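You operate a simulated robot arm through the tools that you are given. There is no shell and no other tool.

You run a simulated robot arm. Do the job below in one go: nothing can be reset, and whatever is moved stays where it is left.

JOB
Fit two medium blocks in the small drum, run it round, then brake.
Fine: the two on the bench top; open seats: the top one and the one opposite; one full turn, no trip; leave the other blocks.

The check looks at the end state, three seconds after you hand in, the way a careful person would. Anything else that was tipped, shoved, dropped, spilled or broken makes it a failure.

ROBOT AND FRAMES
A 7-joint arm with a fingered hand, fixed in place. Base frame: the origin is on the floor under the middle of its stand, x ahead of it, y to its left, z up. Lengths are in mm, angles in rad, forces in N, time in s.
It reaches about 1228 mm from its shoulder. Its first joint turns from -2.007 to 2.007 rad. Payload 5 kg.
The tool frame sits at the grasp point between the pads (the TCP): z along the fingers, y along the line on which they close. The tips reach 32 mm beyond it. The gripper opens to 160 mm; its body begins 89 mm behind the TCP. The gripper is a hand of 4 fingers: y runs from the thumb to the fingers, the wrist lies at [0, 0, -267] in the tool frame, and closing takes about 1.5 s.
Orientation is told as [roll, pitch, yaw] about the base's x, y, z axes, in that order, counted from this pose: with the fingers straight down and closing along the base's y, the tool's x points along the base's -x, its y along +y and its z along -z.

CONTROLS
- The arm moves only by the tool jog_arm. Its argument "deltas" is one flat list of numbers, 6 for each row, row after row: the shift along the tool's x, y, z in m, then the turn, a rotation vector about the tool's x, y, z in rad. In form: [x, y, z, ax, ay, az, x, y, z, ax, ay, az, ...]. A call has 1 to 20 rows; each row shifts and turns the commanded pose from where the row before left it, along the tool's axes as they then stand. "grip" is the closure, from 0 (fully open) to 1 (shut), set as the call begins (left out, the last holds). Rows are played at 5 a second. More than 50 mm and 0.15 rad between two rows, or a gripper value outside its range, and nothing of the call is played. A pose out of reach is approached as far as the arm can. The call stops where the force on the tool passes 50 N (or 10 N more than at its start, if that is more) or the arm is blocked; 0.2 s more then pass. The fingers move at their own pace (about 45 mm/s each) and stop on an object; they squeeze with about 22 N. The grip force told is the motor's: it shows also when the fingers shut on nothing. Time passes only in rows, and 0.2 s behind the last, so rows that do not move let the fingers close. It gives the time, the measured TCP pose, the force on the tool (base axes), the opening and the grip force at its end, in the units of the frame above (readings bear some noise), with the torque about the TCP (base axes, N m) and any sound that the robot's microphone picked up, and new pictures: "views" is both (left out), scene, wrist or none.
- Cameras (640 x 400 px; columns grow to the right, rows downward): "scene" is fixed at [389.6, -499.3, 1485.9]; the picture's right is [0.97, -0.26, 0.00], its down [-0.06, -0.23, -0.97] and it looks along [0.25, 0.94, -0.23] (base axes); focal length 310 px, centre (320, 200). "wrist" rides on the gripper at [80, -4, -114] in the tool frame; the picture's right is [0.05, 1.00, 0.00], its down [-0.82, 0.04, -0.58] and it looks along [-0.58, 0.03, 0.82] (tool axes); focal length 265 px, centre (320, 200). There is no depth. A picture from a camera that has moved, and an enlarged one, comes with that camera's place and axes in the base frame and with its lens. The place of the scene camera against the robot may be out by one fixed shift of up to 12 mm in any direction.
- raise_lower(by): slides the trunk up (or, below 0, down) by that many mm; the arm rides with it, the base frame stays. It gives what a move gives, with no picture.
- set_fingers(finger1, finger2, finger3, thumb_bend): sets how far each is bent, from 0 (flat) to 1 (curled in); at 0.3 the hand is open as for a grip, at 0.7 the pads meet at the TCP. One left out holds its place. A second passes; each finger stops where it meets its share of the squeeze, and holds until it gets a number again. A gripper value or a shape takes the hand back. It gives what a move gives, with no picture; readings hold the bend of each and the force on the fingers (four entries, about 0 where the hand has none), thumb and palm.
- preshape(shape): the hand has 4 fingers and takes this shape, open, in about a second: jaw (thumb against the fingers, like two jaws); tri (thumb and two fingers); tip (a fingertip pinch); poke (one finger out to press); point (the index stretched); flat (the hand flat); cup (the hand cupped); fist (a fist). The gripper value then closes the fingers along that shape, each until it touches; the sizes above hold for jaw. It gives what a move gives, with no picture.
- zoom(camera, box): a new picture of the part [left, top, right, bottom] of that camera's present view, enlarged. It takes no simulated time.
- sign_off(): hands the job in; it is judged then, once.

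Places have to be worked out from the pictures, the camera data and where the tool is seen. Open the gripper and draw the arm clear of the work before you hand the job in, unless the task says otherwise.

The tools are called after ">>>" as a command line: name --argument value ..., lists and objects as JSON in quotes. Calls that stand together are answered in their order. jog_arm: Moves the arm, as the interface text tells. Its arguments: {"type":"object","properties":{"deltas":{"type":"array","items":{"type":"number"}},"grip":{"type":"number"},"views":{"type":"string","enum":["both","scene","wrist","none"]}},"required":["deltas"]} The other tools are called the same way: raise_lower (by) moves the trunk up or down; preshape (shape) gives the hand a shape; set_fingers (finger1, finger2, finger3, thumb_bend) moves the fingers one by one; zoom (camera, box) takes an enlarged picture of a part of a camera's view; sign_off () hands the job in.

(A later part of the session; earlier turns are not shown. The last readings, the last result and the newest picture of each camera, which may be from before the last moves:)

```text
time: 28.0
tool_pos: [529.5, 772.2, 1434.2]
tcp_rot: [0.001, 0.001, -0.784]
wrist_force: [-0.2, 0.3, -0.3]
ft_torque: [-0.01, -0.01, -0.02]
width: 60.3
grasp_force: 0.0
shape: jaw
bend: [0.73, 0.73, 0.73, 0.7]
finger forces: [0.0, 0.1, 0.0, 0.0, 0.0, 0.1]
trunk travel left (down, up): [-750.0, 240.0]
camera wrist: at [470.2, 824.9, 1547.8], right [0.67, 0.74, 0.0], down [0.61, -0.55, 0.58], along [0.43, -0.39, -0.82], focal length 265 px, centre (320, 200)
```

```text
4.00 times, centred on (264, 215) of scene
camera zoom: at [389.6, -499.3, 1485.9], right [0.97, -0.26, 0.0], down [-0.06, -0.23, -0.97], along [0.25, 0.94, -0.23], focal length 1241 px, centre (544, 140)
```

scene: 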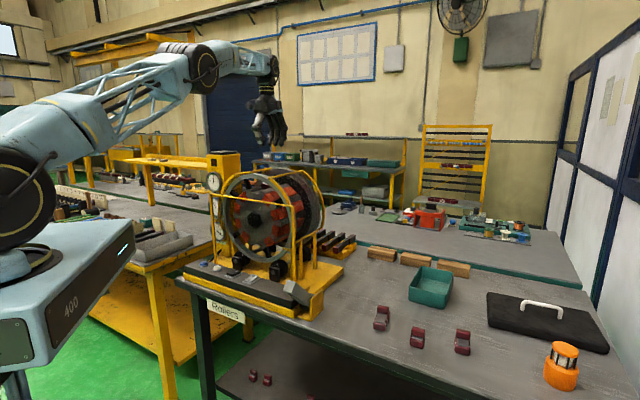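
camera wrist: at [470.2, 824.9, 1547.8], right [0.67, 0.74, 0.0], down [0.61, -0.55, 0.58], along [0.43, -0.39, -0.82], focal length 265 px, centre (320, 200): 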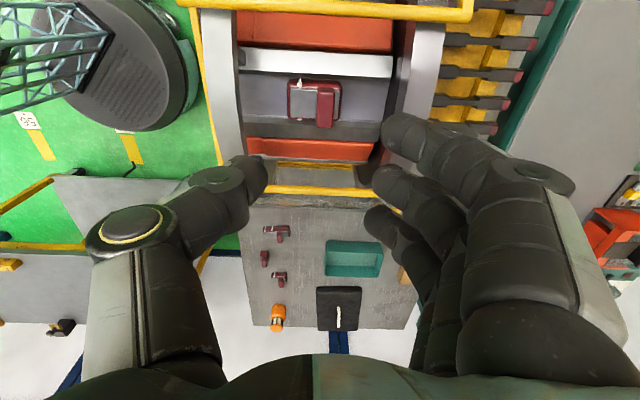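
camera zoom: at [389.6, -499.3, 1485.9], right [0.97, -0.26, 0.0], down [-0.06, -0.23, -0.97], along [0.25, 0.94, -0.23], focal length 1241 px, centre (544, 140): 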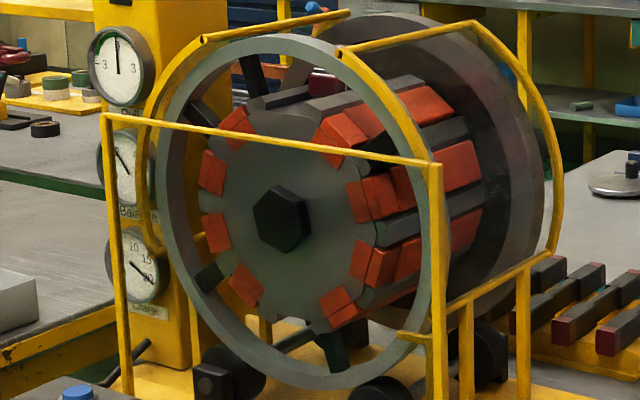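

Balance moved from 0 to about 2 with one medium block in, while Pull stays at 0 because the block is at the top. I'll read the gauges' green zones more closely before touching any control.

>>> zoom --camera "scene" --box '[205, 168, 225, 190]'

>>> zoom --camera "scene" --box '[208, 216, 224, 242]'

>>> zoom --camera "scene" --box '[208, 192, 222, 216]'

>>> zoom --camera "scene" --box '[205, 145, 245, 185]'

```text
16.00 times, centred on (215, 179) of scene
camera zoom: at [389.6, -499.3, 1485.9], right [0.97, -0.26, 0.0], down [-0.06, -0.23, -0.97], along [0.25, 0.94, -0.23], focal length 4966 px, centre (2000, 536)
```

zoom: 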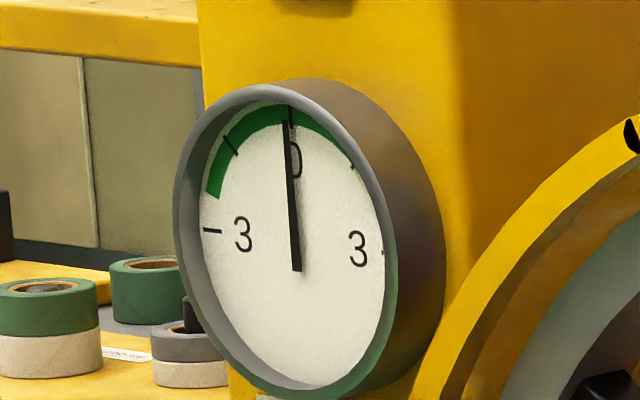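

```text
15.38 times, centred on (216, 229) of scene
camera zoom: at [389.6, -499.3, 1485.9], right [0.97, -0.26, 0.0], down [-0.06, -0.23, -0.97], along [0.25, 0.94, -0.23], focal length 4775 px, centre (1920, -246)
```

zoom: 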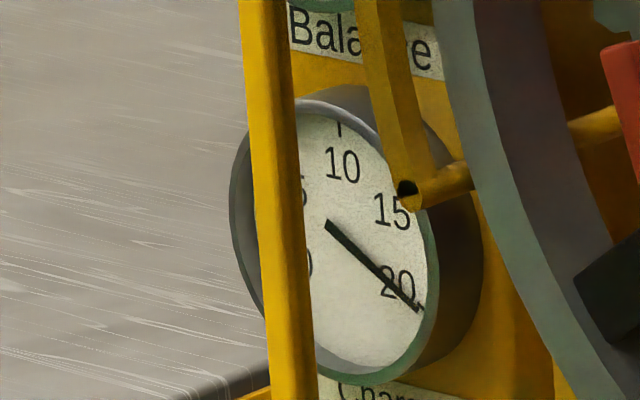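

```text
16.00 times, centred on (215, 204) of scene
camera zoom: at [389.6, -499.3, 1485.9], right [0.97, -0.26, 0.0], down [-0.06, -0.23, -0.97], along [0.25, 0.94, -0.23], focal length 4966 px, centre (2000, 136)
```

zoom: 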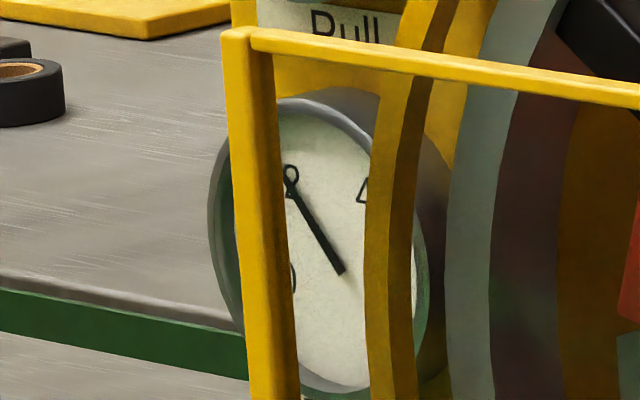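

```text
10.00 times, centred on (225, 165) of scene
camera zoom: at [389.6, -499.3, 1485.9], right [0.97, -0.26, 0.0], down [-0.06, -0.23, -0.97], along [0.25, 0.94, -0.23], focal length 3104 px, centre (1270, 550)
```

zoom: 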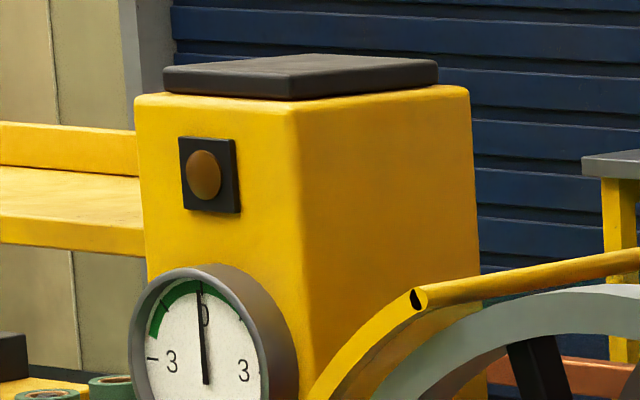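

An amber lamp on the gauge column, now dark, must be the trip lamp. Pull's green zone is about ±2.2, and one medium block gives at most about 2. I'll back the hand away toward the front, yaw it to +45°, and look closely at the panel.

>>> jog_arm --deltas '[0.007, -0.043, 0, 0, 0, 0, 0.007, -0.043, 0, 0, 0, 0, 0.007, -0.043, 0, 0, 0, 0, 0.007, -0.043, 0, 0, 0, 0, 0.007, -0.043, 0, 0, 0, 0, 0.007, -0.043, 0, 0, 0, 0, 0.007, -0.043, 0, 0, 0, 0, 0, 0, 0, 0, 0, -0.1428, 0, 0, 0, 0, 0, -0.1428, 0, 0, 0, 0, 0, -0.1428, 0, 0, 0, 0, 0, -0.1428, 0, 0, 0, 0, 0, -0.1428, 0, 0, 0, 0, 0, -0.1428, 0, 0, 0, 0, 0, -0.1428, 0, 0, 0, 0, 0, -0.1428, 0, 0, 0, 0, 0, -0.1428, 0, 0, 0, 0, 0, -0.1428, 0, 0, 0, 0, 0, -0.1428]'

```text
time: 31.8
tool_pos: [283.3, 592.6, 1433.3]
tcp_rot: [0.002, 0.0, 0.787]
wrist_force: [-0.5, 0.4, -0.1]
ft_torque: [0.01, -0.01, 0.0]
width: 60.7
grasp_force: 0.0
shape: jaw
bend: [0.73, 0.73, 0.73, 0.7]
finger forces: [0.0, 0.0, 0.0, 0.0, 0.0, 0.1]
trunk travel left (down, up): [-750.0, 240.0]
camera wrist: at [229.9, 532.8, 1546.8], right [-0.74, 0.67, 0.0], down [0.55, 0.61, 0.58], along [0.39, 0.43, -0.82], focal length 265 px, centre (320, 200)
```

scene: 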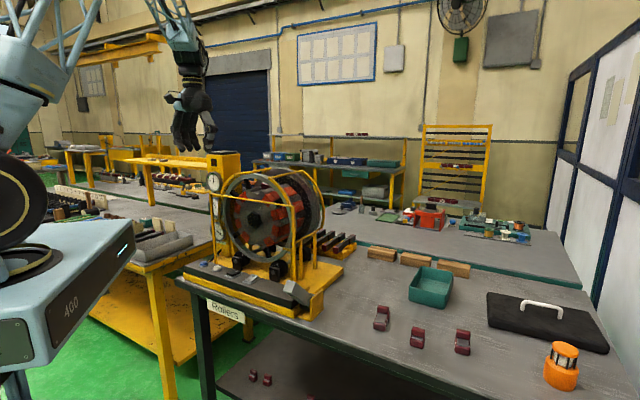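
wrist: 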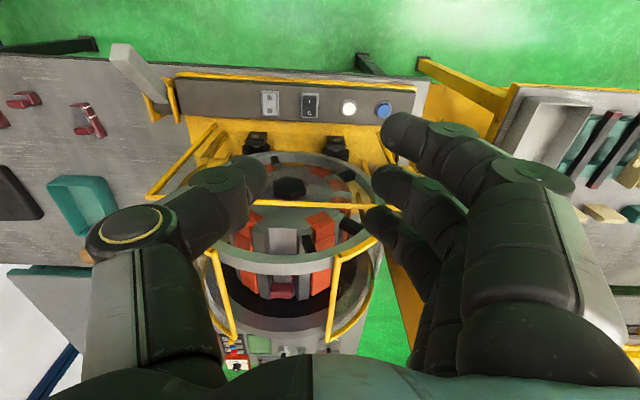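

Now I'll take the poke shape here in free space and look at where the poking fingertip sits.

>>> preshape --shape "poke"

>>> jog_arm --deltas '[0, 0, 0, 0, 0, 0]'

>>> zoom --camera "scene" --box '[160, 50, 230, 170]'

```text
time: 32.7
tool_pos: [283.0, 593.4, 1432.9]
tcp_rot: [0.002, -0.001, 0.784]
wrist_force: [0.1, 0.6, 0.2]
ft_torque: [0.01, -0.01, 0.0]
width: 0.0
grasp_force: 0.1
shape: poke
bend: [1.0, 1.0, 1.0, 0.47]
finger forces: [0.1, 0.1, 0.0, 0.1, 0.1, 0.0]
trunk travel left (down, up): [-750.0, 240.0]
```

```text
time: 33.1
tool_pos: [283.6, 593.3, 1433.9]
tcp_rot: [0.0, 0.001, 0.786]
wrist_force: [0.8, 0.2, -0.2]
ft_torque: [0.01, 0.04, 0.0]
width: 0.2
grasp_force: 0.1
shape: poke
bend: [1.0, 1.0, 1.0, 0.47]
finger forces: [0.1, 0.0, 0.0, 0.2, 0.0, 0.0]
trunk travel left (down, up): [-750.0, 240.0]
camera wrist: at [229.7, 533.1, 1546.7], right [-0.74, 0.67, 0.0], down [0.55, 0.61, 0.58], along [0.39, 0.43, -0.82], focal length 265 px, centre (320, 200)
```

scene: 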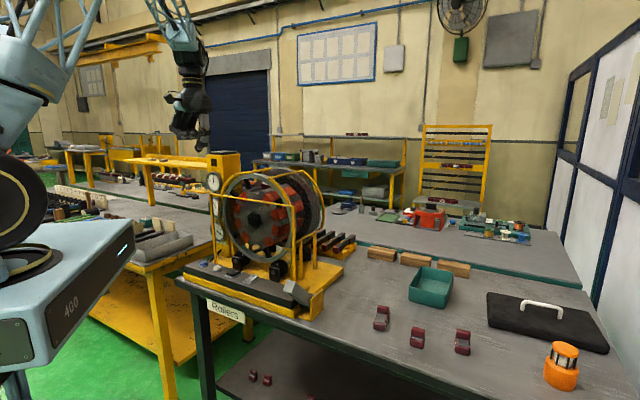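
wrist: 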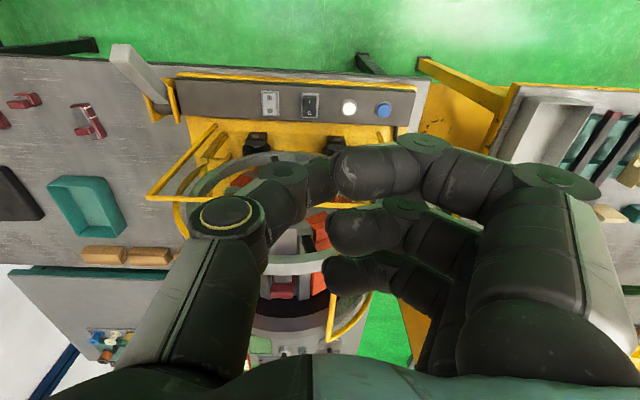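

```text
3.33 times, centred on (195, 110) of scene
camera zoom: at [389.6, -499.3, 1485.9], right [0.97, -0.26, 0.0], down [-0.06, -0.23, -0.97], along [0.25, 0.94, -0.23], focal length 1034 px, centre (737, 500)
```

zoom: 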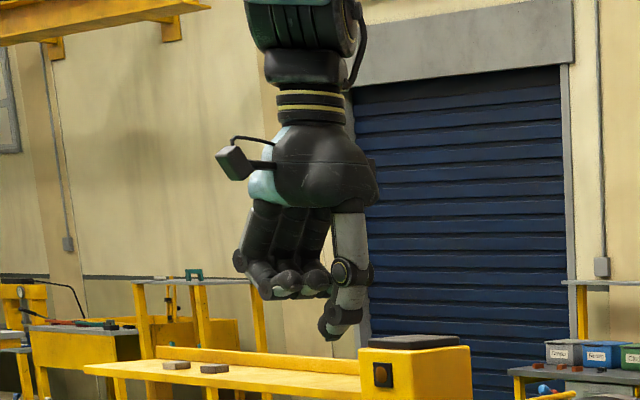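

In "poke" the three fingers curl and the thumb ends up lowest. I'll try "point" to see whether a straight index is better for pressing.

>>> preshape --shape "point"

>>> jog_arm --deltas '[0, 0, 0, 0, 0, 0]'

>>> zoom --camera "scene" --box '[160, 50, 230, 170]'

```text
time: 34.0
tool_pos: [282.9, 593.0, 1432.9]
tcp_rot: [-0.001, -0.001, 0.784]
wrist_force: [-0.4, 0.3, -0.3]
ft_torque: [-0.01, -0.02, 0.05]
width: 152.2
grasp_force: 0.0
shape: point
bend: [0.3, 1.0, 1.0, 0.54]
finger forces: [0.1, 0.1, 0.0, 0.0, 0.0, 0.0]
trunk travel left (down, up): [-750.0, 240.0]
```

```text
time: 34.4
tool_pos: [284.1, 592.9, 1433.2]
tcp_rot: [0.001, -0.001, 0.787]
wrist_force: [0.2, 0.2, -0.6]
ft_torque: [0.01, -0.01, 0.02]
width: 152.3
grasp_force: 0.1
shape: point
bend: [0.3, 1.0, 1.0, 0.54]
finger forces: [0.0, 0.1, 0.1, 0.0, 0.1, 0.1]
trunk travel left (down, up): [-750.0, 240.0]
camera wrist: at [229.7, 533.1, 1546.7], right [-0.74, 0.67, 0.0], down [0.55, 0.61, 0.58], along [0.39, 0.43, -0.82], focal length 265 px, centre (320, 200)
```

scene: 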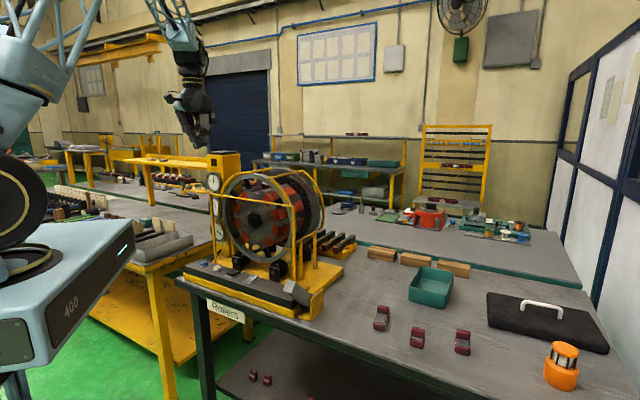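
wrist: 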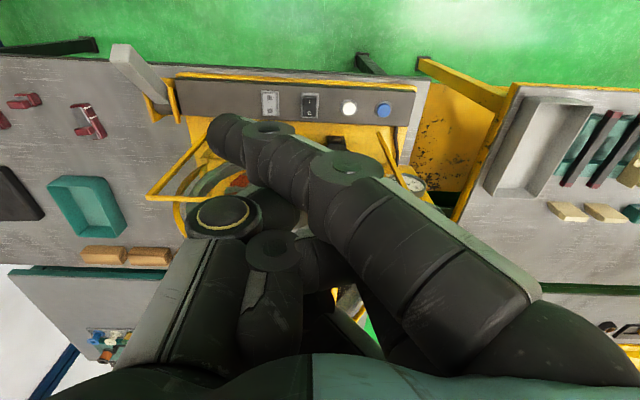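

```text
3.33 times, centred on (195, 110) of scene
camera zoom: at [389.6, -499.3, 1485.9], right [0.97, -0.26, 0.0], down [-0.06, -0.23, -0.97], along [0.25, 0.94, -0.23], focal length 1034 px, centre (737, 500)
```

zoom: 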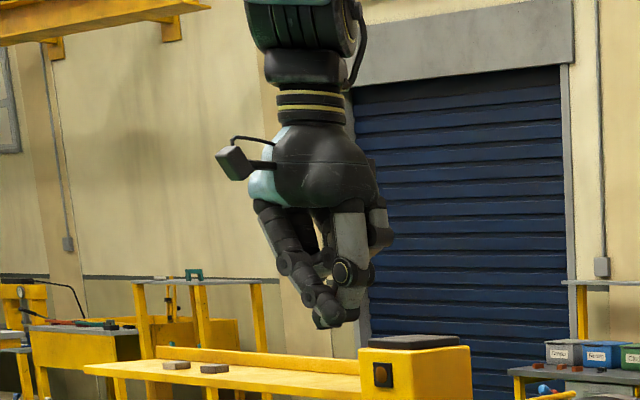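

The index leans across the thumb in that shape, which isn't ideal. Instead I'll set fingers 1 and 3 curled, the middle one straight, and the thumb tucked, to get a single vertical poking finger.

>>> set_fingers --finger1 1.0 --finger2 0.3 --finger3 1.0 --thumb_bend 0.3

>>> jog_arm --deltas '[0, 0, 0, 0, 0, 0, 0, 0, 0, 0, 0, 0]'

>>> zoom --camera "scene" --box '[160, 50, 230, 170]'

```text
time: 35.4
tool_pos: [283.6, 591.5, 1432.9]
tcp_rot: [0.001, 0.0, 0.785]
wrist_force: [-1.3, -0.3, -0.1]
ft_torque: [0.02, -0.02, 0.01]
width: 78.1
grasp_force: 0.0
shape: fingers
bend: [1.0, 0.3, 1.0, 0.3]
finger forces: [0.0, 0.0, 0.1, 0.0, 0.0, 0.0]
trunk travel left (down, up): [-750.0, 240.0]
```

```text
time: 36.0
tool_pos: [283.4, 593.5, 1433.4]
tcp_rot: [-0.001, 0.0, 0.785]
wrist_force: [-0.2, -0.7, -0.1]
ft_torque: [-0.01, 0.0, 0.01]
width: 77.7
grasp_force: 0.0
shape: fingers
bend: [1.0, 0.3, 1.0, 0.3]
finger forces: [0.0, 0.1, 0.0, 0.0, 0.1, 0.1]
trunk travel left (down, up): [-750.0, 240.0]
camera wrist: at [229.7, 533.1, 1546.7], right [-0.74, 0.67, 0.0], down [0.55, 0.61, 0.58], along [0.39, 0.43, -0.82], focal length 265 px, centre (320, 200)
```

scene: 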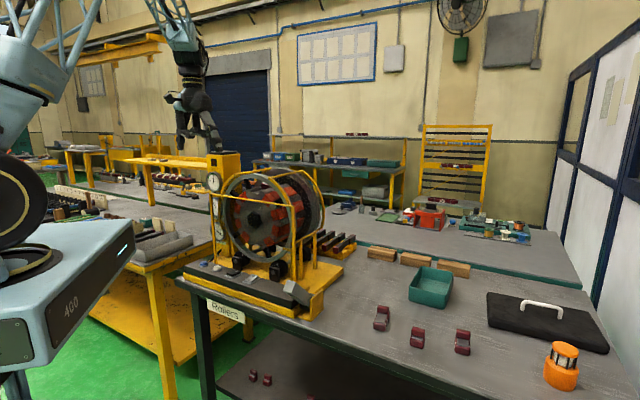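
wrist: 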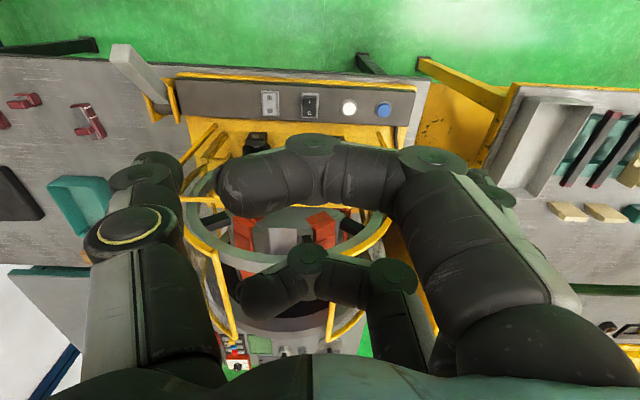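

```text
3.33 times, centred on (195, 110) of scene
camera zoom: at [389.6, -499.3, 1485.9], right [0.97, -0.26, 0.0], down [-0.06, -0.23, -0.97], along [0.25, 0.94, -0.23], focal length 1034 px, centre (737, 500)
```

zoom: 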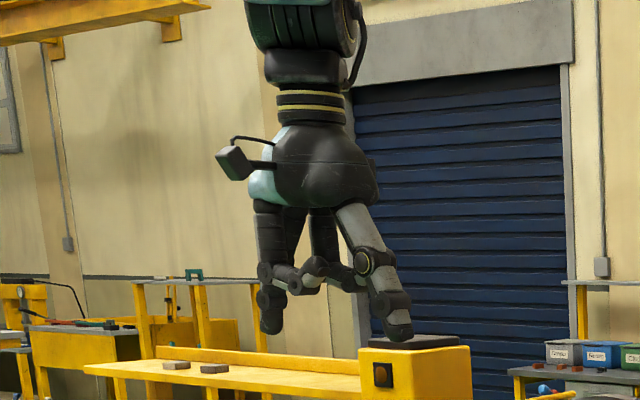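

The straight thumb is the clearest poker: its tip is near tool y≈−80, z≈+30, and visible in both cameras. I'll curl the middle finger too and move the thumb above the white button, staying about 120 mm high.

>>> set_fingers --finger1 1.0 --finger2 1.0 --finger3 1.0 --thumb_bend 0.3

>>> jog_arm --deltas '[-0.0106, 0.0164, 0.0392, 0, 0, 0, -0.0106, 0.0164, 0.0392, 0, 0, 0, -0.0106, 0.0164, 0.0392, 0, 0, 0, -0.0106, 0.0164, 0.0392, 0, 0, 0, -0.0106, 0.0164, 0.0392, 0, 0, 0, -0.0106, 0.0164, 0.0392, 0, 0, 0, -0.0106, 0.0164, 0.0392, 0, 0, 0, -0.0106, 0.0164, 0.0392, 0, 0, 0, -0.0106, 0.0164, 0.0392, 0, 0, 0]'

>>> zoom --camera "scene" --box '[160, 180, 260, 300]'

>>> zoom --camera "wrist" --box '[60, 60, 260, 260]'

```text
time: 37.0
tool_pos: [283.3, 593.0, 1432.8]
tcp_rot: [0.0, 0.0, 0.786]
wrist_force: [1.8, 0.4, -0.8]
ft_torque: [0.0, -0.02, -0.02]
width: 77.8
grasp_force: 0.1
shape: fingers
bend: [1.0, 1.0, 1.0, 0.3]
finger forces: [0.0, 0.0, 0.0, 0.0, 0.0, 0.1]
trunk travel left (down, up): [-750.0, 240.0]
```

```text
time: 39.0
tool_pos: [248.7, 768.4, 1080.0]
tcp_rot: [-0.001, 0.003, 0.783]
wrist_force: [1.0, 0.4, 0.8]
ft_torque: [-0.04, 0.01, -0.01]
width: 78.1
grasp_force: 0.0
shape: fingers
bend: [1.0, 1.0, 1.0, 0.3]
finger forces: [0.1, 0.1, 0.0, 0.1, 0.1, 0.0]
trunk travel left (down, up): [-750.0, 240.0]
camera wrist: at [193.5, 708.3, 1193.0], right [-0.74, 0.67, 0.0], down [0.55, 0.61, 0.58], along [0.39, 0.43, -0.82], focal length 265 px, centre (320, 200)
```

scene: 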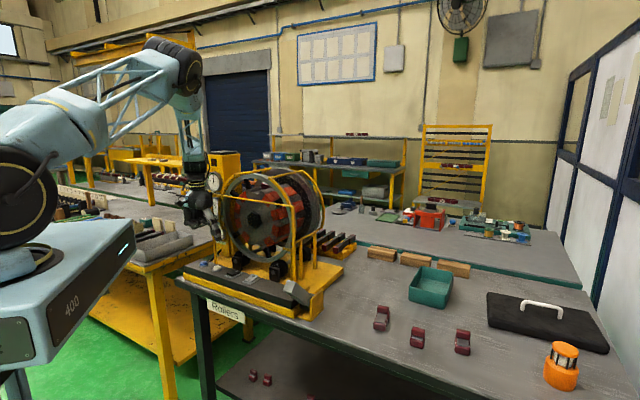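
wrist: 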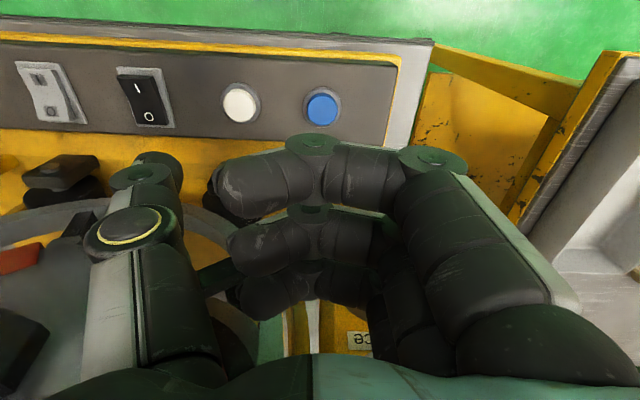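

```text
3.33 times, centred on (210, 240) of scene
camera zoom: at [389.6, -499.3, 1485.9], right [0.97, -0.26, 0.0], down [-0.06, -0.23, -0.97], along [0.25, 0.94, -0.23], focal length 1034 px, centre (687, 67)
```

zoom: 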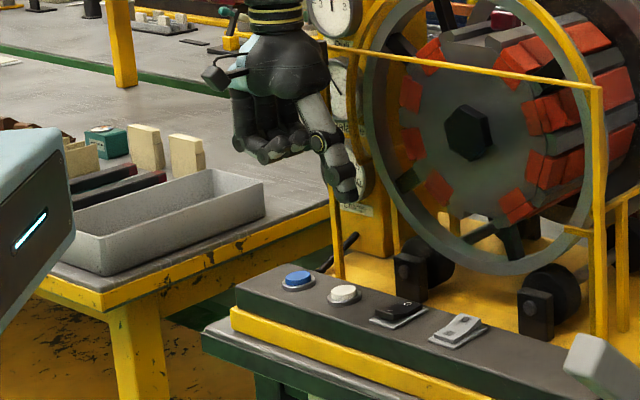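

```text
2.00 times, centred on (160, 160) of wrist
camera zoom: at [193.5, 708.3, 1193.0], right [-0.74, 0.67, 0.0], down [0.55, 0.61, 0.58], along [0.39, 0.43, -0.82], focal length 531 px, centre (640, 280)
```

zoom: 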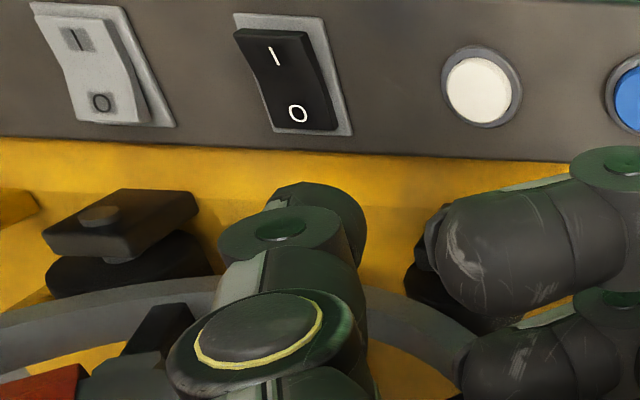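

The thumb tip is about 16 mm too far in +u relative to the white button and aligned in v. I'll shift over, descend 95 mm to hover just above it, and check.

>>> jog_arm --deltas '[0, 0.016, 0, 0, 0, 0, 0, 0, 0.035, 0, 0, 0, 0, 0, 0.035, 0, 0, 0, 0, 0, 0.025, 0, 0, 0]'

>>> zoom --camera "scene" --box '[180, 220, 270, 310]'

>>> zoom --camera "wrist" --box '[60, 60, 260, 260]'

```text
time: 40.0
tool_pos: [235.7, 777.3, 984.7]
tcp_rot: [0.0, 0.001, 0.784]
wrist_force: [0.4, 0.5, -0.4]
ft_torque: [0.01, 0.04, 0.0]
width: 78.0
grasp_force: 0.1
shape: fingers
bend: [1.0, 1.0, 1.0, 0.3]
finger forces: [0.0, 0.0, 0.0, 0.0, 0.1, 0.0]
trunk travel left (down, up): [-750.0, 240.0]
camera wrist: at [182.1, 717.2, 1097.6], right [-0.74, 0.67, 0.0], down [0.55, 0.61, 0.58], along [0.39, 0.43, -0.82], focal length 265 px, centre (320, 200)
```

scene: 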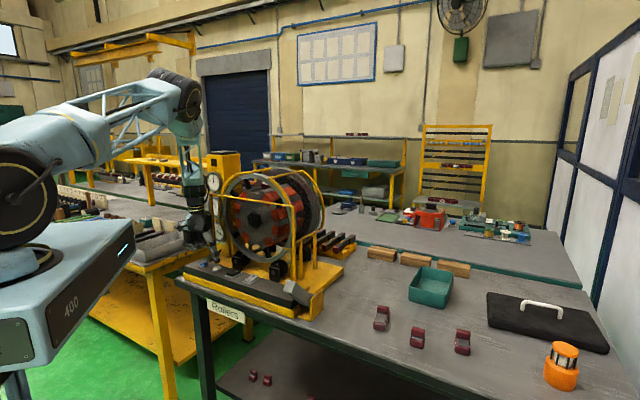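
wrist: 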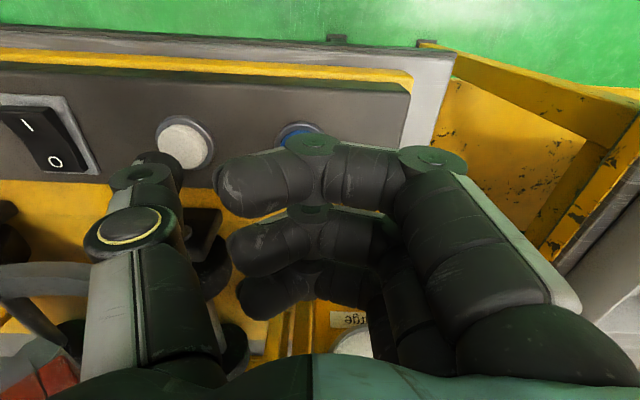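

```text
4.44 times, centred on (225, 265) of scene
camera zoom: at [389.6, -499.3, 1485.9], right [0.97, -0.26, 0.0], down [-0.06, -0.23, -0.97], along [0.25, 0.94, -0.23], focal length 1379 px, centre (742, -89)
```

zoom: 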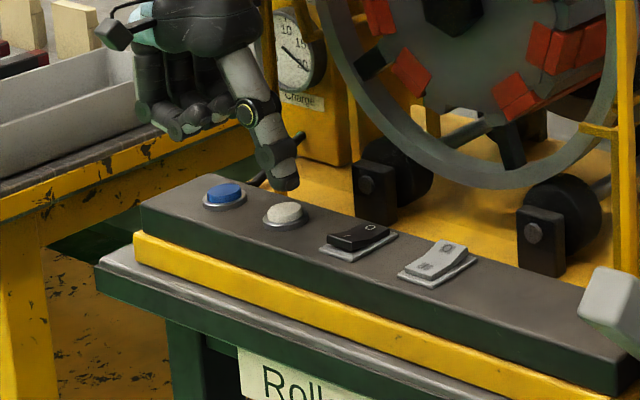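

```text
2.00 times, centred on (160, 160) of wrist
camera zoom: at [182.1, 717.2, 1097.6], right [-0.74, 0.67, 0.0], down [0.55, 0.61, 0.58], along [0.39, 0.43, -0.82], focal length 531 px, centre (640, 280)
```

zoom: 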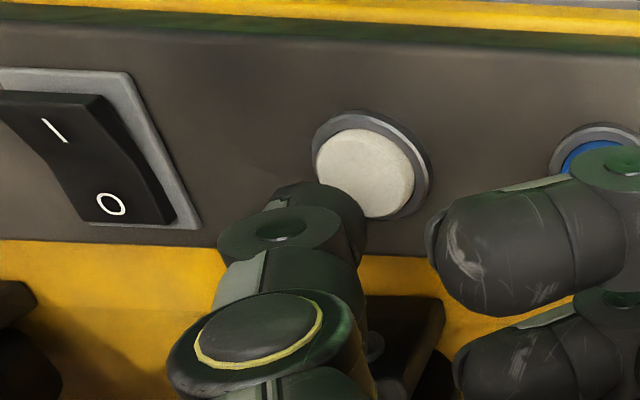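

The white button will come right under the thumb tip on descent. I'll lower 18 mm to near contact first.

>>> jog_arm --deltas '[0, 0, 0.012, 0, 0, 0, 0, 0, 0.006, 0, 0, 0]'

>>> zoom --camera "scene" --box '[200, 245, 260, 300]'

>>> zoom --camera "wrist" --box '[60, 60, 260, 260]'

```text
time: 40.6
tool_pos: [234.1, 778.2, 965.5]
tcp_rot: [0.0, -0.001, 0.786]
wrist_force: [-0.6, -0.2, 0.5]
ft_torque: [0.01, -0.02, -0.01]
width: 78.1
grasp_force: 0.1
shape: fingers
bend: [1.0, 1.0, 1.0, 0.3]
finger forces: [0.0, 0.0, 0.0, 0.0, 0.2, 0.1]
trunk travel left (down, up): [-750.0, 240.0]
camera wrist: at [181.1, 717.5, 1080.2], right [-0.74, 0.67, 0.0], down [0.55, 0.61, 0.58], along [0.39, 0.43, -0.82], focal length 265 px, centre (320, 200)
```

scene: 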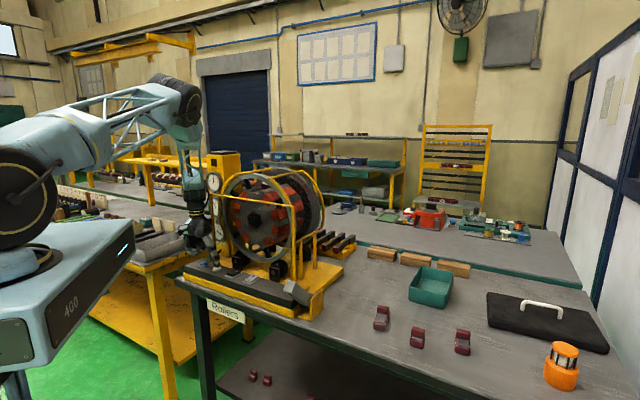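
wrist: 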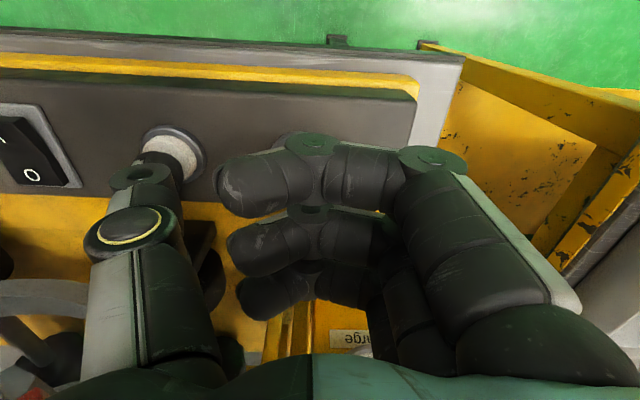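

```text
7.27 times, centred on (230, 272) of scene
camera zoom: at [389.6, -499.3, 1485.9], right [0.97, -0.26, 0.0], down [-0.06, -0.23, -0.97], along [0.25, 0.94, -0.23], focal length 2257 px, centre (974, -327)
```

zoom: 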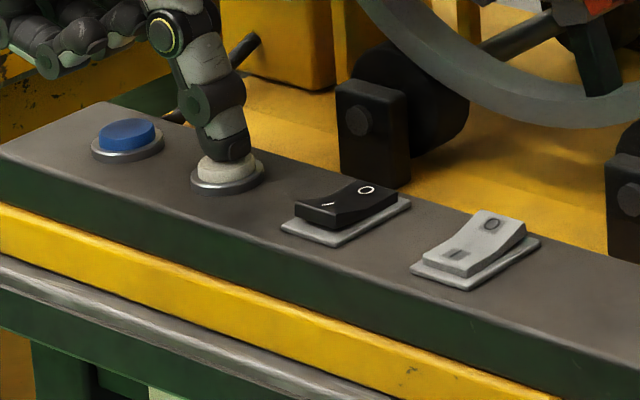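

```text
2.00 times, centred on (160, 160) of wrist
camera zoom: at [181.1, 717.5, 1080.2], right [-0.74, 0.67, 0.0], down [0.55, 0.61, 0.58], along [0.39, 0.43, -0.82], focal length 531 px, centre (640, 280)
```

zoom: 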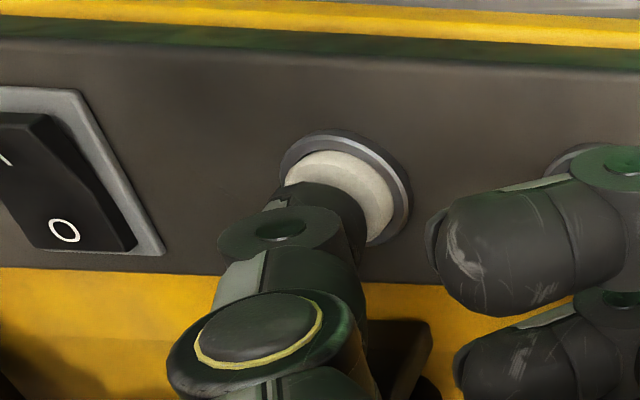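

The thumb is right at the white button's top. I'll press gently by 6 mm in small steps and watch force, sound and the drum.

>>> jog_arm --deltas '[0, 0, 0.002, 0, 0, 0, 0, 0, 0.002, 0, 0, 0, 0, 0, 0.002, 0, 0, 0]' --views "scene"

>>> zoom --camera "scene" --box '[200, 145, 320, 300]'

```text
time: 41.4
tool_pos: [234.0, 777.2, 961.9]
tcp_rot: [0.001, -0.002, 0.786]
wrist_force: [-0.8, 0.8, 4.9]
ft_torque: [-0.28, -0.28, 0.02]
width: 78.3
grasp_force: 2.2
shape: fingers
bend: [1.0, 1.0, 1.0, 0.3]
finger forces: [0.1, 0.1, 0.0, 0.1, 4.7, 0.0]
trunk travel left (down, up): [-750.0, 240.0]
heard: click
```

scene: 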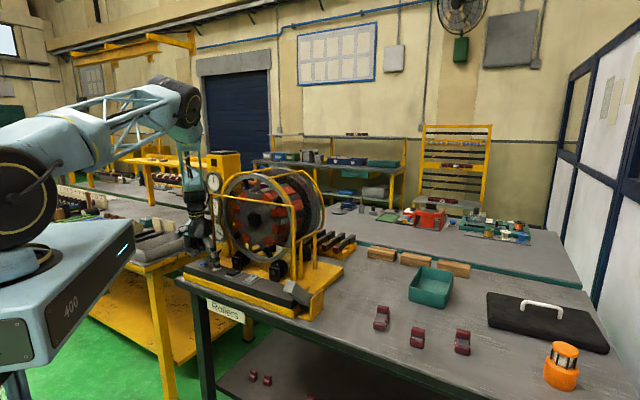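

```text
2.58 times, centred on (260, 222) of scene
camera zoom: at [389.6, -499.3, 1485.9], right [0.97, -0.26, 0.0], down [-0.06, -0.23, -0.97], along [0.25, 0.94, -0.23], focal length 801 px, centre (475, 142)
```

zoom: 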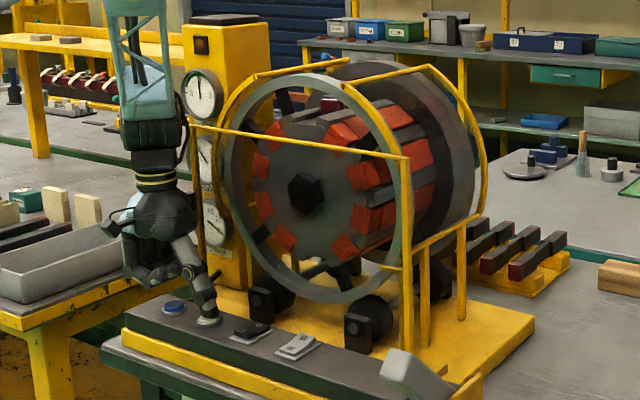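

A click was heard at about 5 N. I'll hold it for a second and compare the drum's position.

>>> jog_arm --deltas '[0, 0, 0, 0, 0, 0, 0, 0, 0, 0, 0, 0, 0, 0, 0, 0, 0, 0, 0, 0, 0, 0, 0, 0]' --views "scene"

>>> zoom --camera "scene" --box '[200, 145, 320, 300]'

>>> zoom --camera "scene" --box '[218, 165, 310, 265]'

```text
time: 42.4
tool_pos: [235.6, 776.9, 961.5]
tcp_rot: [0.0, 0.001, 0.784]
wrist_force: [-1.1, 1.4, 4.0]
ft_torque: [-0.25, -0.31, 0.04]
width: 78.3
grasp_force: 2.7
shape: fingers
bend: [1.0, 1.0, 1.0, 0.3]
finger forces: [0.0, 0.0, 0.1, 0.0, 5.0, 0.0]
trunk travel left (down, up): [-750.0, 240.0]
```

scene: 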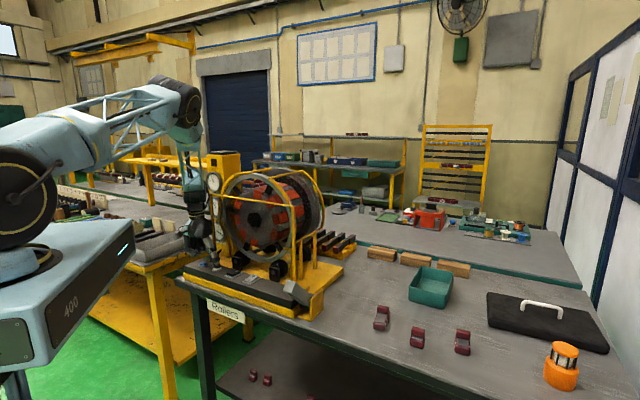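

```text
2.58 times, centred on (260, 222) of scene
camera zoom: at [389.6, -499.3, 1485.9], right [0.97, -0.26, 0.0], down [-0.06, -0.23, -0.97], along [0.25, 0.94, -0.23], focal length 801 px, centre (475, 142)
```

zoom: 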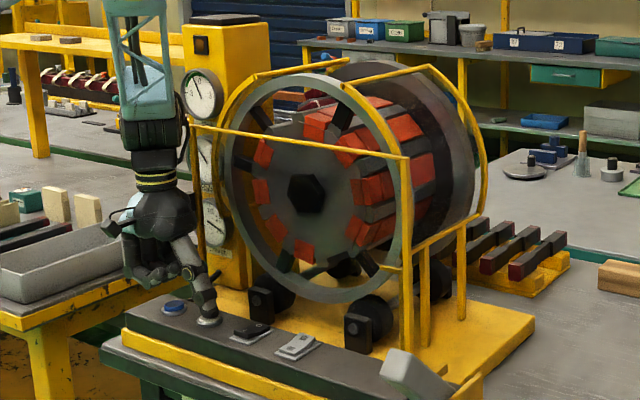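

```text
4.00 times, centred on (264, 215) of scene
camera zoom: at [389.6, -499.3, 1485.9], right [0.97, -0.26, 0.0], down [-0.06, -0.23, -0.97], along [0.25, 0.94, -0.23], focal length 1241 px, centre (544, 140)
```

zoom: 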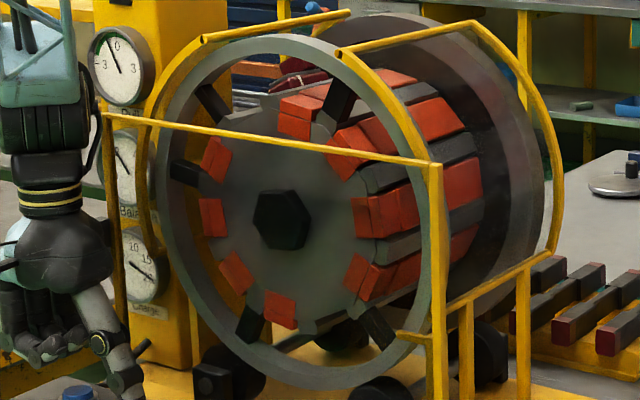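

The drum is turning counter-clockwise (seen from the front) while the white button is held, about 30° so far, and Pull reads slightly negative within green. I'll keep holding and step time in short calls so I can release near a half turn.

>>> jog_arm --deltas '[0, 0, 0, 0, 0, 0, 0, 0, 0, 0, 0, 0, 0, 0, 0, 0, 0, 0, 0, 0, 0, 0, 0, 0]' --views "none"

>>> zoom --camera "scene" --box '[205, 145, 310, 265]'

```text
time: 43.4
tool_pos: [235.5, 777.1, 961.6]
tcp_rot: [0.001, 0.001, 0.786]
wrist_force: [-1.1, 1.3, 4.8]
ft_torque: [-0.28, -0.34, 0.05]
width: 78.3
grasp_force: 2.7
shape: fingers
bend: [1.0, 1.0, 1.0, 0.3]
finger forces: [0.0, 0.1, 0.0, 0.1, 5.1, 0.1]
trunk travel left (down, up): [-750.0, 240.0]
```

```text
3.33 times, centred on (258, 205) of scene
camera zoom: at [389.6, -499.3, 1485.9], right [0.97, -0.26, 0.0], down [-0.06, -0.23, -0.97], along [0.25, 0.94, -0.23], focal length 1034 px, centre (528, 183)
```

zoom: 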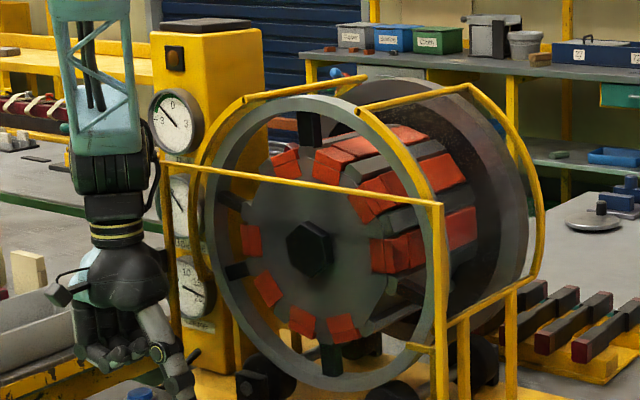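

Still turning steadily; Pull is around −1.6 and the lamp is dark. I'll keep holding for another second.

>>> jog_arm --deltas '[0, 0, 0, 0, 0, 0, 0, 0, 0, 0, 0, 0, 0, 0, 0, 0, 0, 0, 0, 0, 0, 0, 0, 0]' --views "none"

>>> zoom --camera "scene" --box '[205, 145, 310, 265]'

```text
time: 44.4
tool_pos: [234.5, 777.8, 961.5]
tcp_rot: [0.0, 0.0, 0.785]
wrist_force: [-1.6, 2.4, 4.9]
ft_torque: [-0.27, -0.3, 0.02]
width: 78.3
grasp_force: 2.4
shape: fingers
bend: [1.0, 1.0, 1.0, 0.3]
finger forces: [0.1, 0.0, 0.0, 0.0, 5.0, 0.0]
trunk travel left (down, up): [-750.0, 240.0]
```

```text
3.33 times, centred on (258, 205) of scene
camera zoom: at [389.6, -499.3, 1485.9], right [0.97, -0.26, 0.0], down [-0.06, -0.23, -0.97], along [0.25, 0.94, -0.23], focal length 1034 px, centre (528, 183)
```

zoom: 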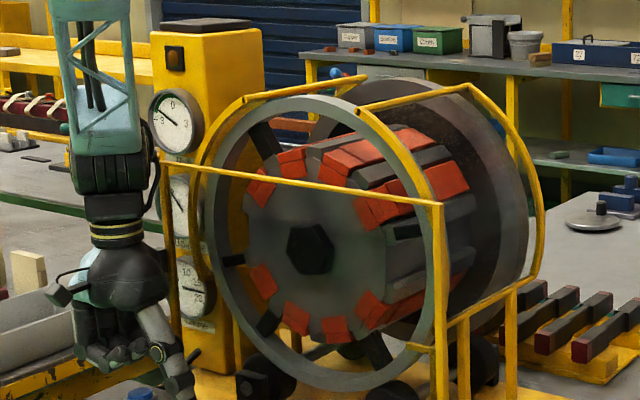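

About a quarter turn: the opposite empty seat is now visible on the right, Pull is near −2 at its worst, and there's no trip. I'll hold for two more seconds.

>>> jog_arm --deltas '[0, 0, 0, 0, 0, 0, 0, 0, 0, 0, 0, 0, 0, 0, 0, 0, 0, 0, 0, 0, 0, 0, 0, 0, 0, 0, 0, 0, 0, 0, 0, 0, 0, 0, 0, 0, 0, 0, 0, 0, 0, 0, 0, 0, 0, 0, 0, 0]' --views "none"

>>> zoom --camera "scene" --box '[205, 145, 310, 265]'

```text
time: 46.2
tool_pos: [235.8, 776.0, 961.4]
tcp_rot: [0.0, 0.001, 0.785]
wrist_force: [-2.2, 1.4, 6.1]
ft_torque: [-0.3, -0.28, 0.02]
width: 78.1
grasp_force: 2.4
shape: fingers
bend: [1.0, 1.0, 1.0, 0.3]
finger forces: [0.0, 0.0, 0.0, 0.0, 4.9, 0.0]
trunk travel left (down, up): [-750.0, 240.0]
```

```text
3.33 times, centred on (258, 205) of scene
camera zoom: at [389.6, -499.3, 1485.9], right [0.97, -0.26, 0.0], down [-0.06, -0.23, -0.97], along [0.25, 0.94, -0.23], focal length 1034 px, centre (528, 183)
```

zoom: 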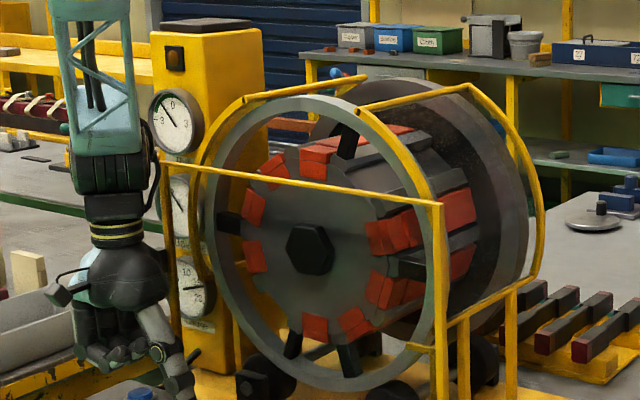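

About 130° so far, with the empty seat at the upper right and Pull easing. I'll hold 1.2 s more, then check before releasing.

>>> jog_arm --deltas '[0, 0, 0, 0, 0, 0, 0, 0, 0, 0, 0, 0, 0, 0, 0, 0, 0, 0, 0, 0, 0, 0, 0, 0, 0, 0, 0, 0, 0, 0]' --views "none"

>>> zoom --camera "scene" --box '[205, 145, 310, 265]'

>>> zoom --camera "scene" --box '[205, 165, 225, 190]'

```text
time: 47.4
tool_pos: [235.2, 777.0, 961.3]
tcp_rot: [0.001, 0.0, 0.786]
wrist_force: [-1.3, 1.4, 4.9]
ft_torque: [-0.27, -0.27, 0.01]
width: 78.4
grasp_force: 2.5
shape: fingers
bend: [1.0, 1.0, 1.0, 0.3]
finger forces: [0.0, 0.0, 0.0, 0.0, 5.0, 0.1]
trunk travel left (down, up): [-750.0, 240.0]
```

```text
3.33 times, centred on (258, 205) of scene
camera zoom: at [389.6, -499.3, 1485.9], right [0.97, -0.26, 0.0], down [-0.06, -0.23, -0.97], along [0.25, 0.94, -0.23], focal length 1034 px, centre (528, 183)
```

zoom: 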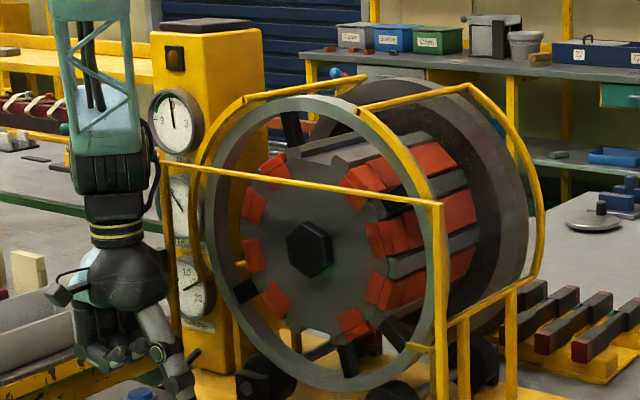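

```text
16.00 times, centred on (215, 178) of scene
camera zoom: at [389.6, -499.3, 1485.9], right [0.97, -0.26, 0.0], down [-0.06, -0.23, -0.97], along [0.25, 0.94, -0.23], focal length 4966 px, centre (2000, 560)
```

zoom: 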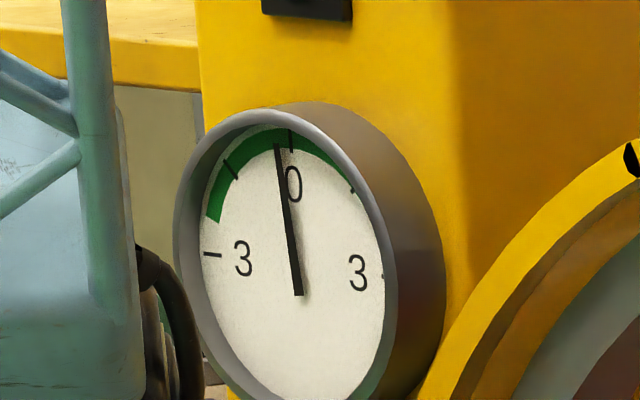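

Pull is nearly back to 0 at about −0.3, so roughly 8° remain. I'll hold one more tick and then lift the thumb off.

>>> jog_arm --deltas '[0, 0, 0, 0, 0, 0, 0, 0, -0.012, 0, 0, 0, 0, 0, -0.02, 0, 0, 0]' --views "none"

>>> zoom --camera "scene" --box '[205, 145, 310, 265]'

>>> zoom --camera "scene" --box '[205, 165, 225, 190]'

```text
time: 48.2
tool_pos: [235.1, 775.2, 995.1]
tcp_rot: [-0.002, 0.001, 0.785]
wrist_force: [0.4, -0.9, 0.4]
ft_torque: [-0.02, -0.02, 0.01]
width: 78.4
grasp_force: 0.1
shape: fingers
bend: [1.0, 1.0, 1.0, 0.3]
finger forces: [0.0, 0.1, 0.1, 0.0, 0.1, 0.0]
trunk travel left (down, up): [-750.0, 240.0]
```

```text
3.33 times, centred on (258, 205) of scene
camera zoom: at [389.6, -499.3, 1485.9], right [0.97, -0.26, 0.0], down [-0.06, -0.23, -0.97], along [0.25, 0.94, -0.23], focal length 1034 px, centre (528, 183)
```

zoom: 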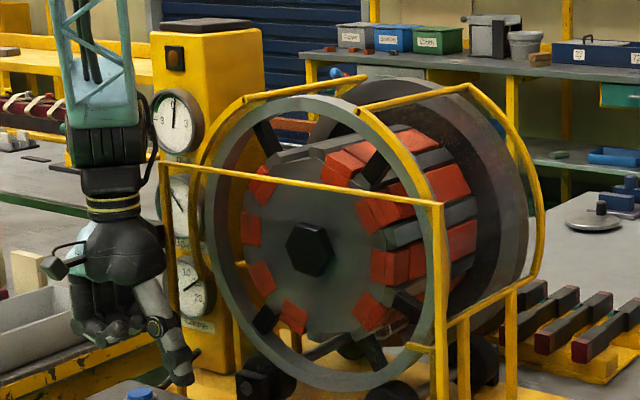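

```text
16.00 times, centred on (215, 178) of scene
camera zoom: at [389.6, -499.3, 1485.9], right [0.97, -0.26, 0.0], down [-0.06, -0.23, -0.97], along [0.25, 0.94, -0.23], focal length 4966 px, centre (2000, 560)
```

zoom: 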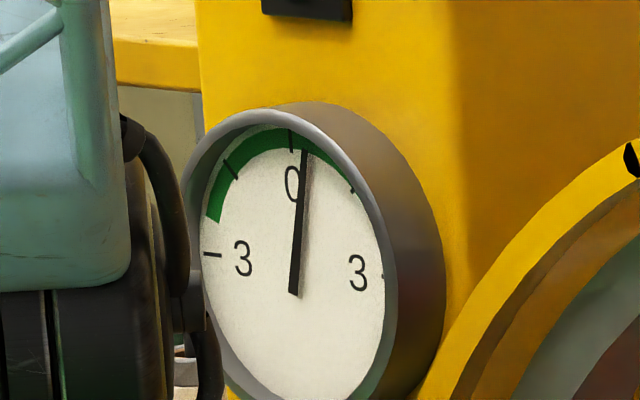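

Pull is slightly positive, so it has gone a little past. I'll wait a moment hands-off to see whether the drum has stopped.

>>> jog_arm --deltas '[0, 0, 0, 0, 0, 0, 0, 0, 0, 0, 0, 0, 0, 0, 0, 0, 0, 0]' --views "none"

>>> zoom --camera "scene" --box '[205, 145, 310, 265]'

>>> zoom --camera "scene" --box '[205, 165, 225, 190]'

```text
time: 49.0
tool_pos: [234.3, 776.7, 993.9]
tcp_rot: [0.0, -0.001, 0.783]
wrist_force: [0.5, 0.3, 0.0]
ft_torque: [0.02, 0.02, 0.01]
width: 78.4
grasp_force: 0.1
shape: fingers
bend: [1.0, 1.0, 1.0, 0.3]
finger forces: [0.0, 0.1, 0.1, 0.0, 0.0, 0.1]
trunk travel left (down, up): [-750.0, 240.0]
```

```text
3.33 times, centred on (258, 205) of scene
camera zoom: at [389.6, -499.3, 1485.9], right [0.97, -0.26, 0.0], down [-0.06, -0.23, -0.97], along [0.25, 0.94, -0.23], focal length 1034 px, centre (528, 183)
```

zoom: 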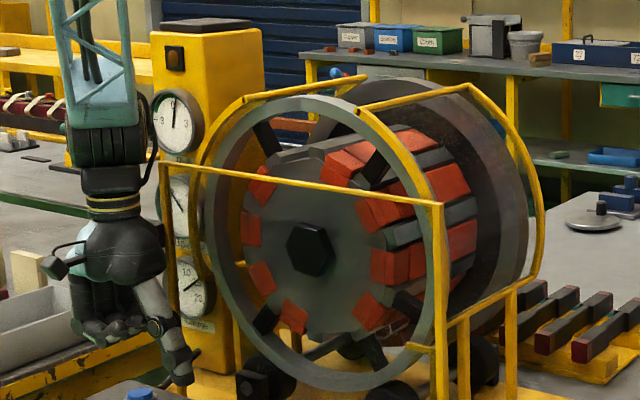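

```text
16.00 times, centred on (215, 178) of scene
camera zoom: at [389.6, -499.3, 1485.9], right [0.97, -0.26, 0.0], down [-0.06, -0.23, -0.97], along [0.25, 0.94, -0.23], focal length 4966 px, centre (2000, 560)
```

zoom: 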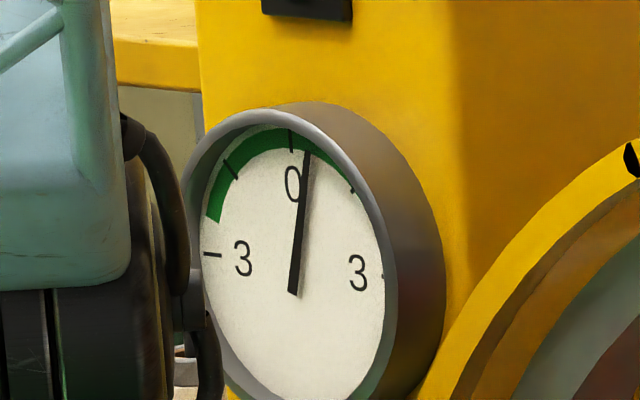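

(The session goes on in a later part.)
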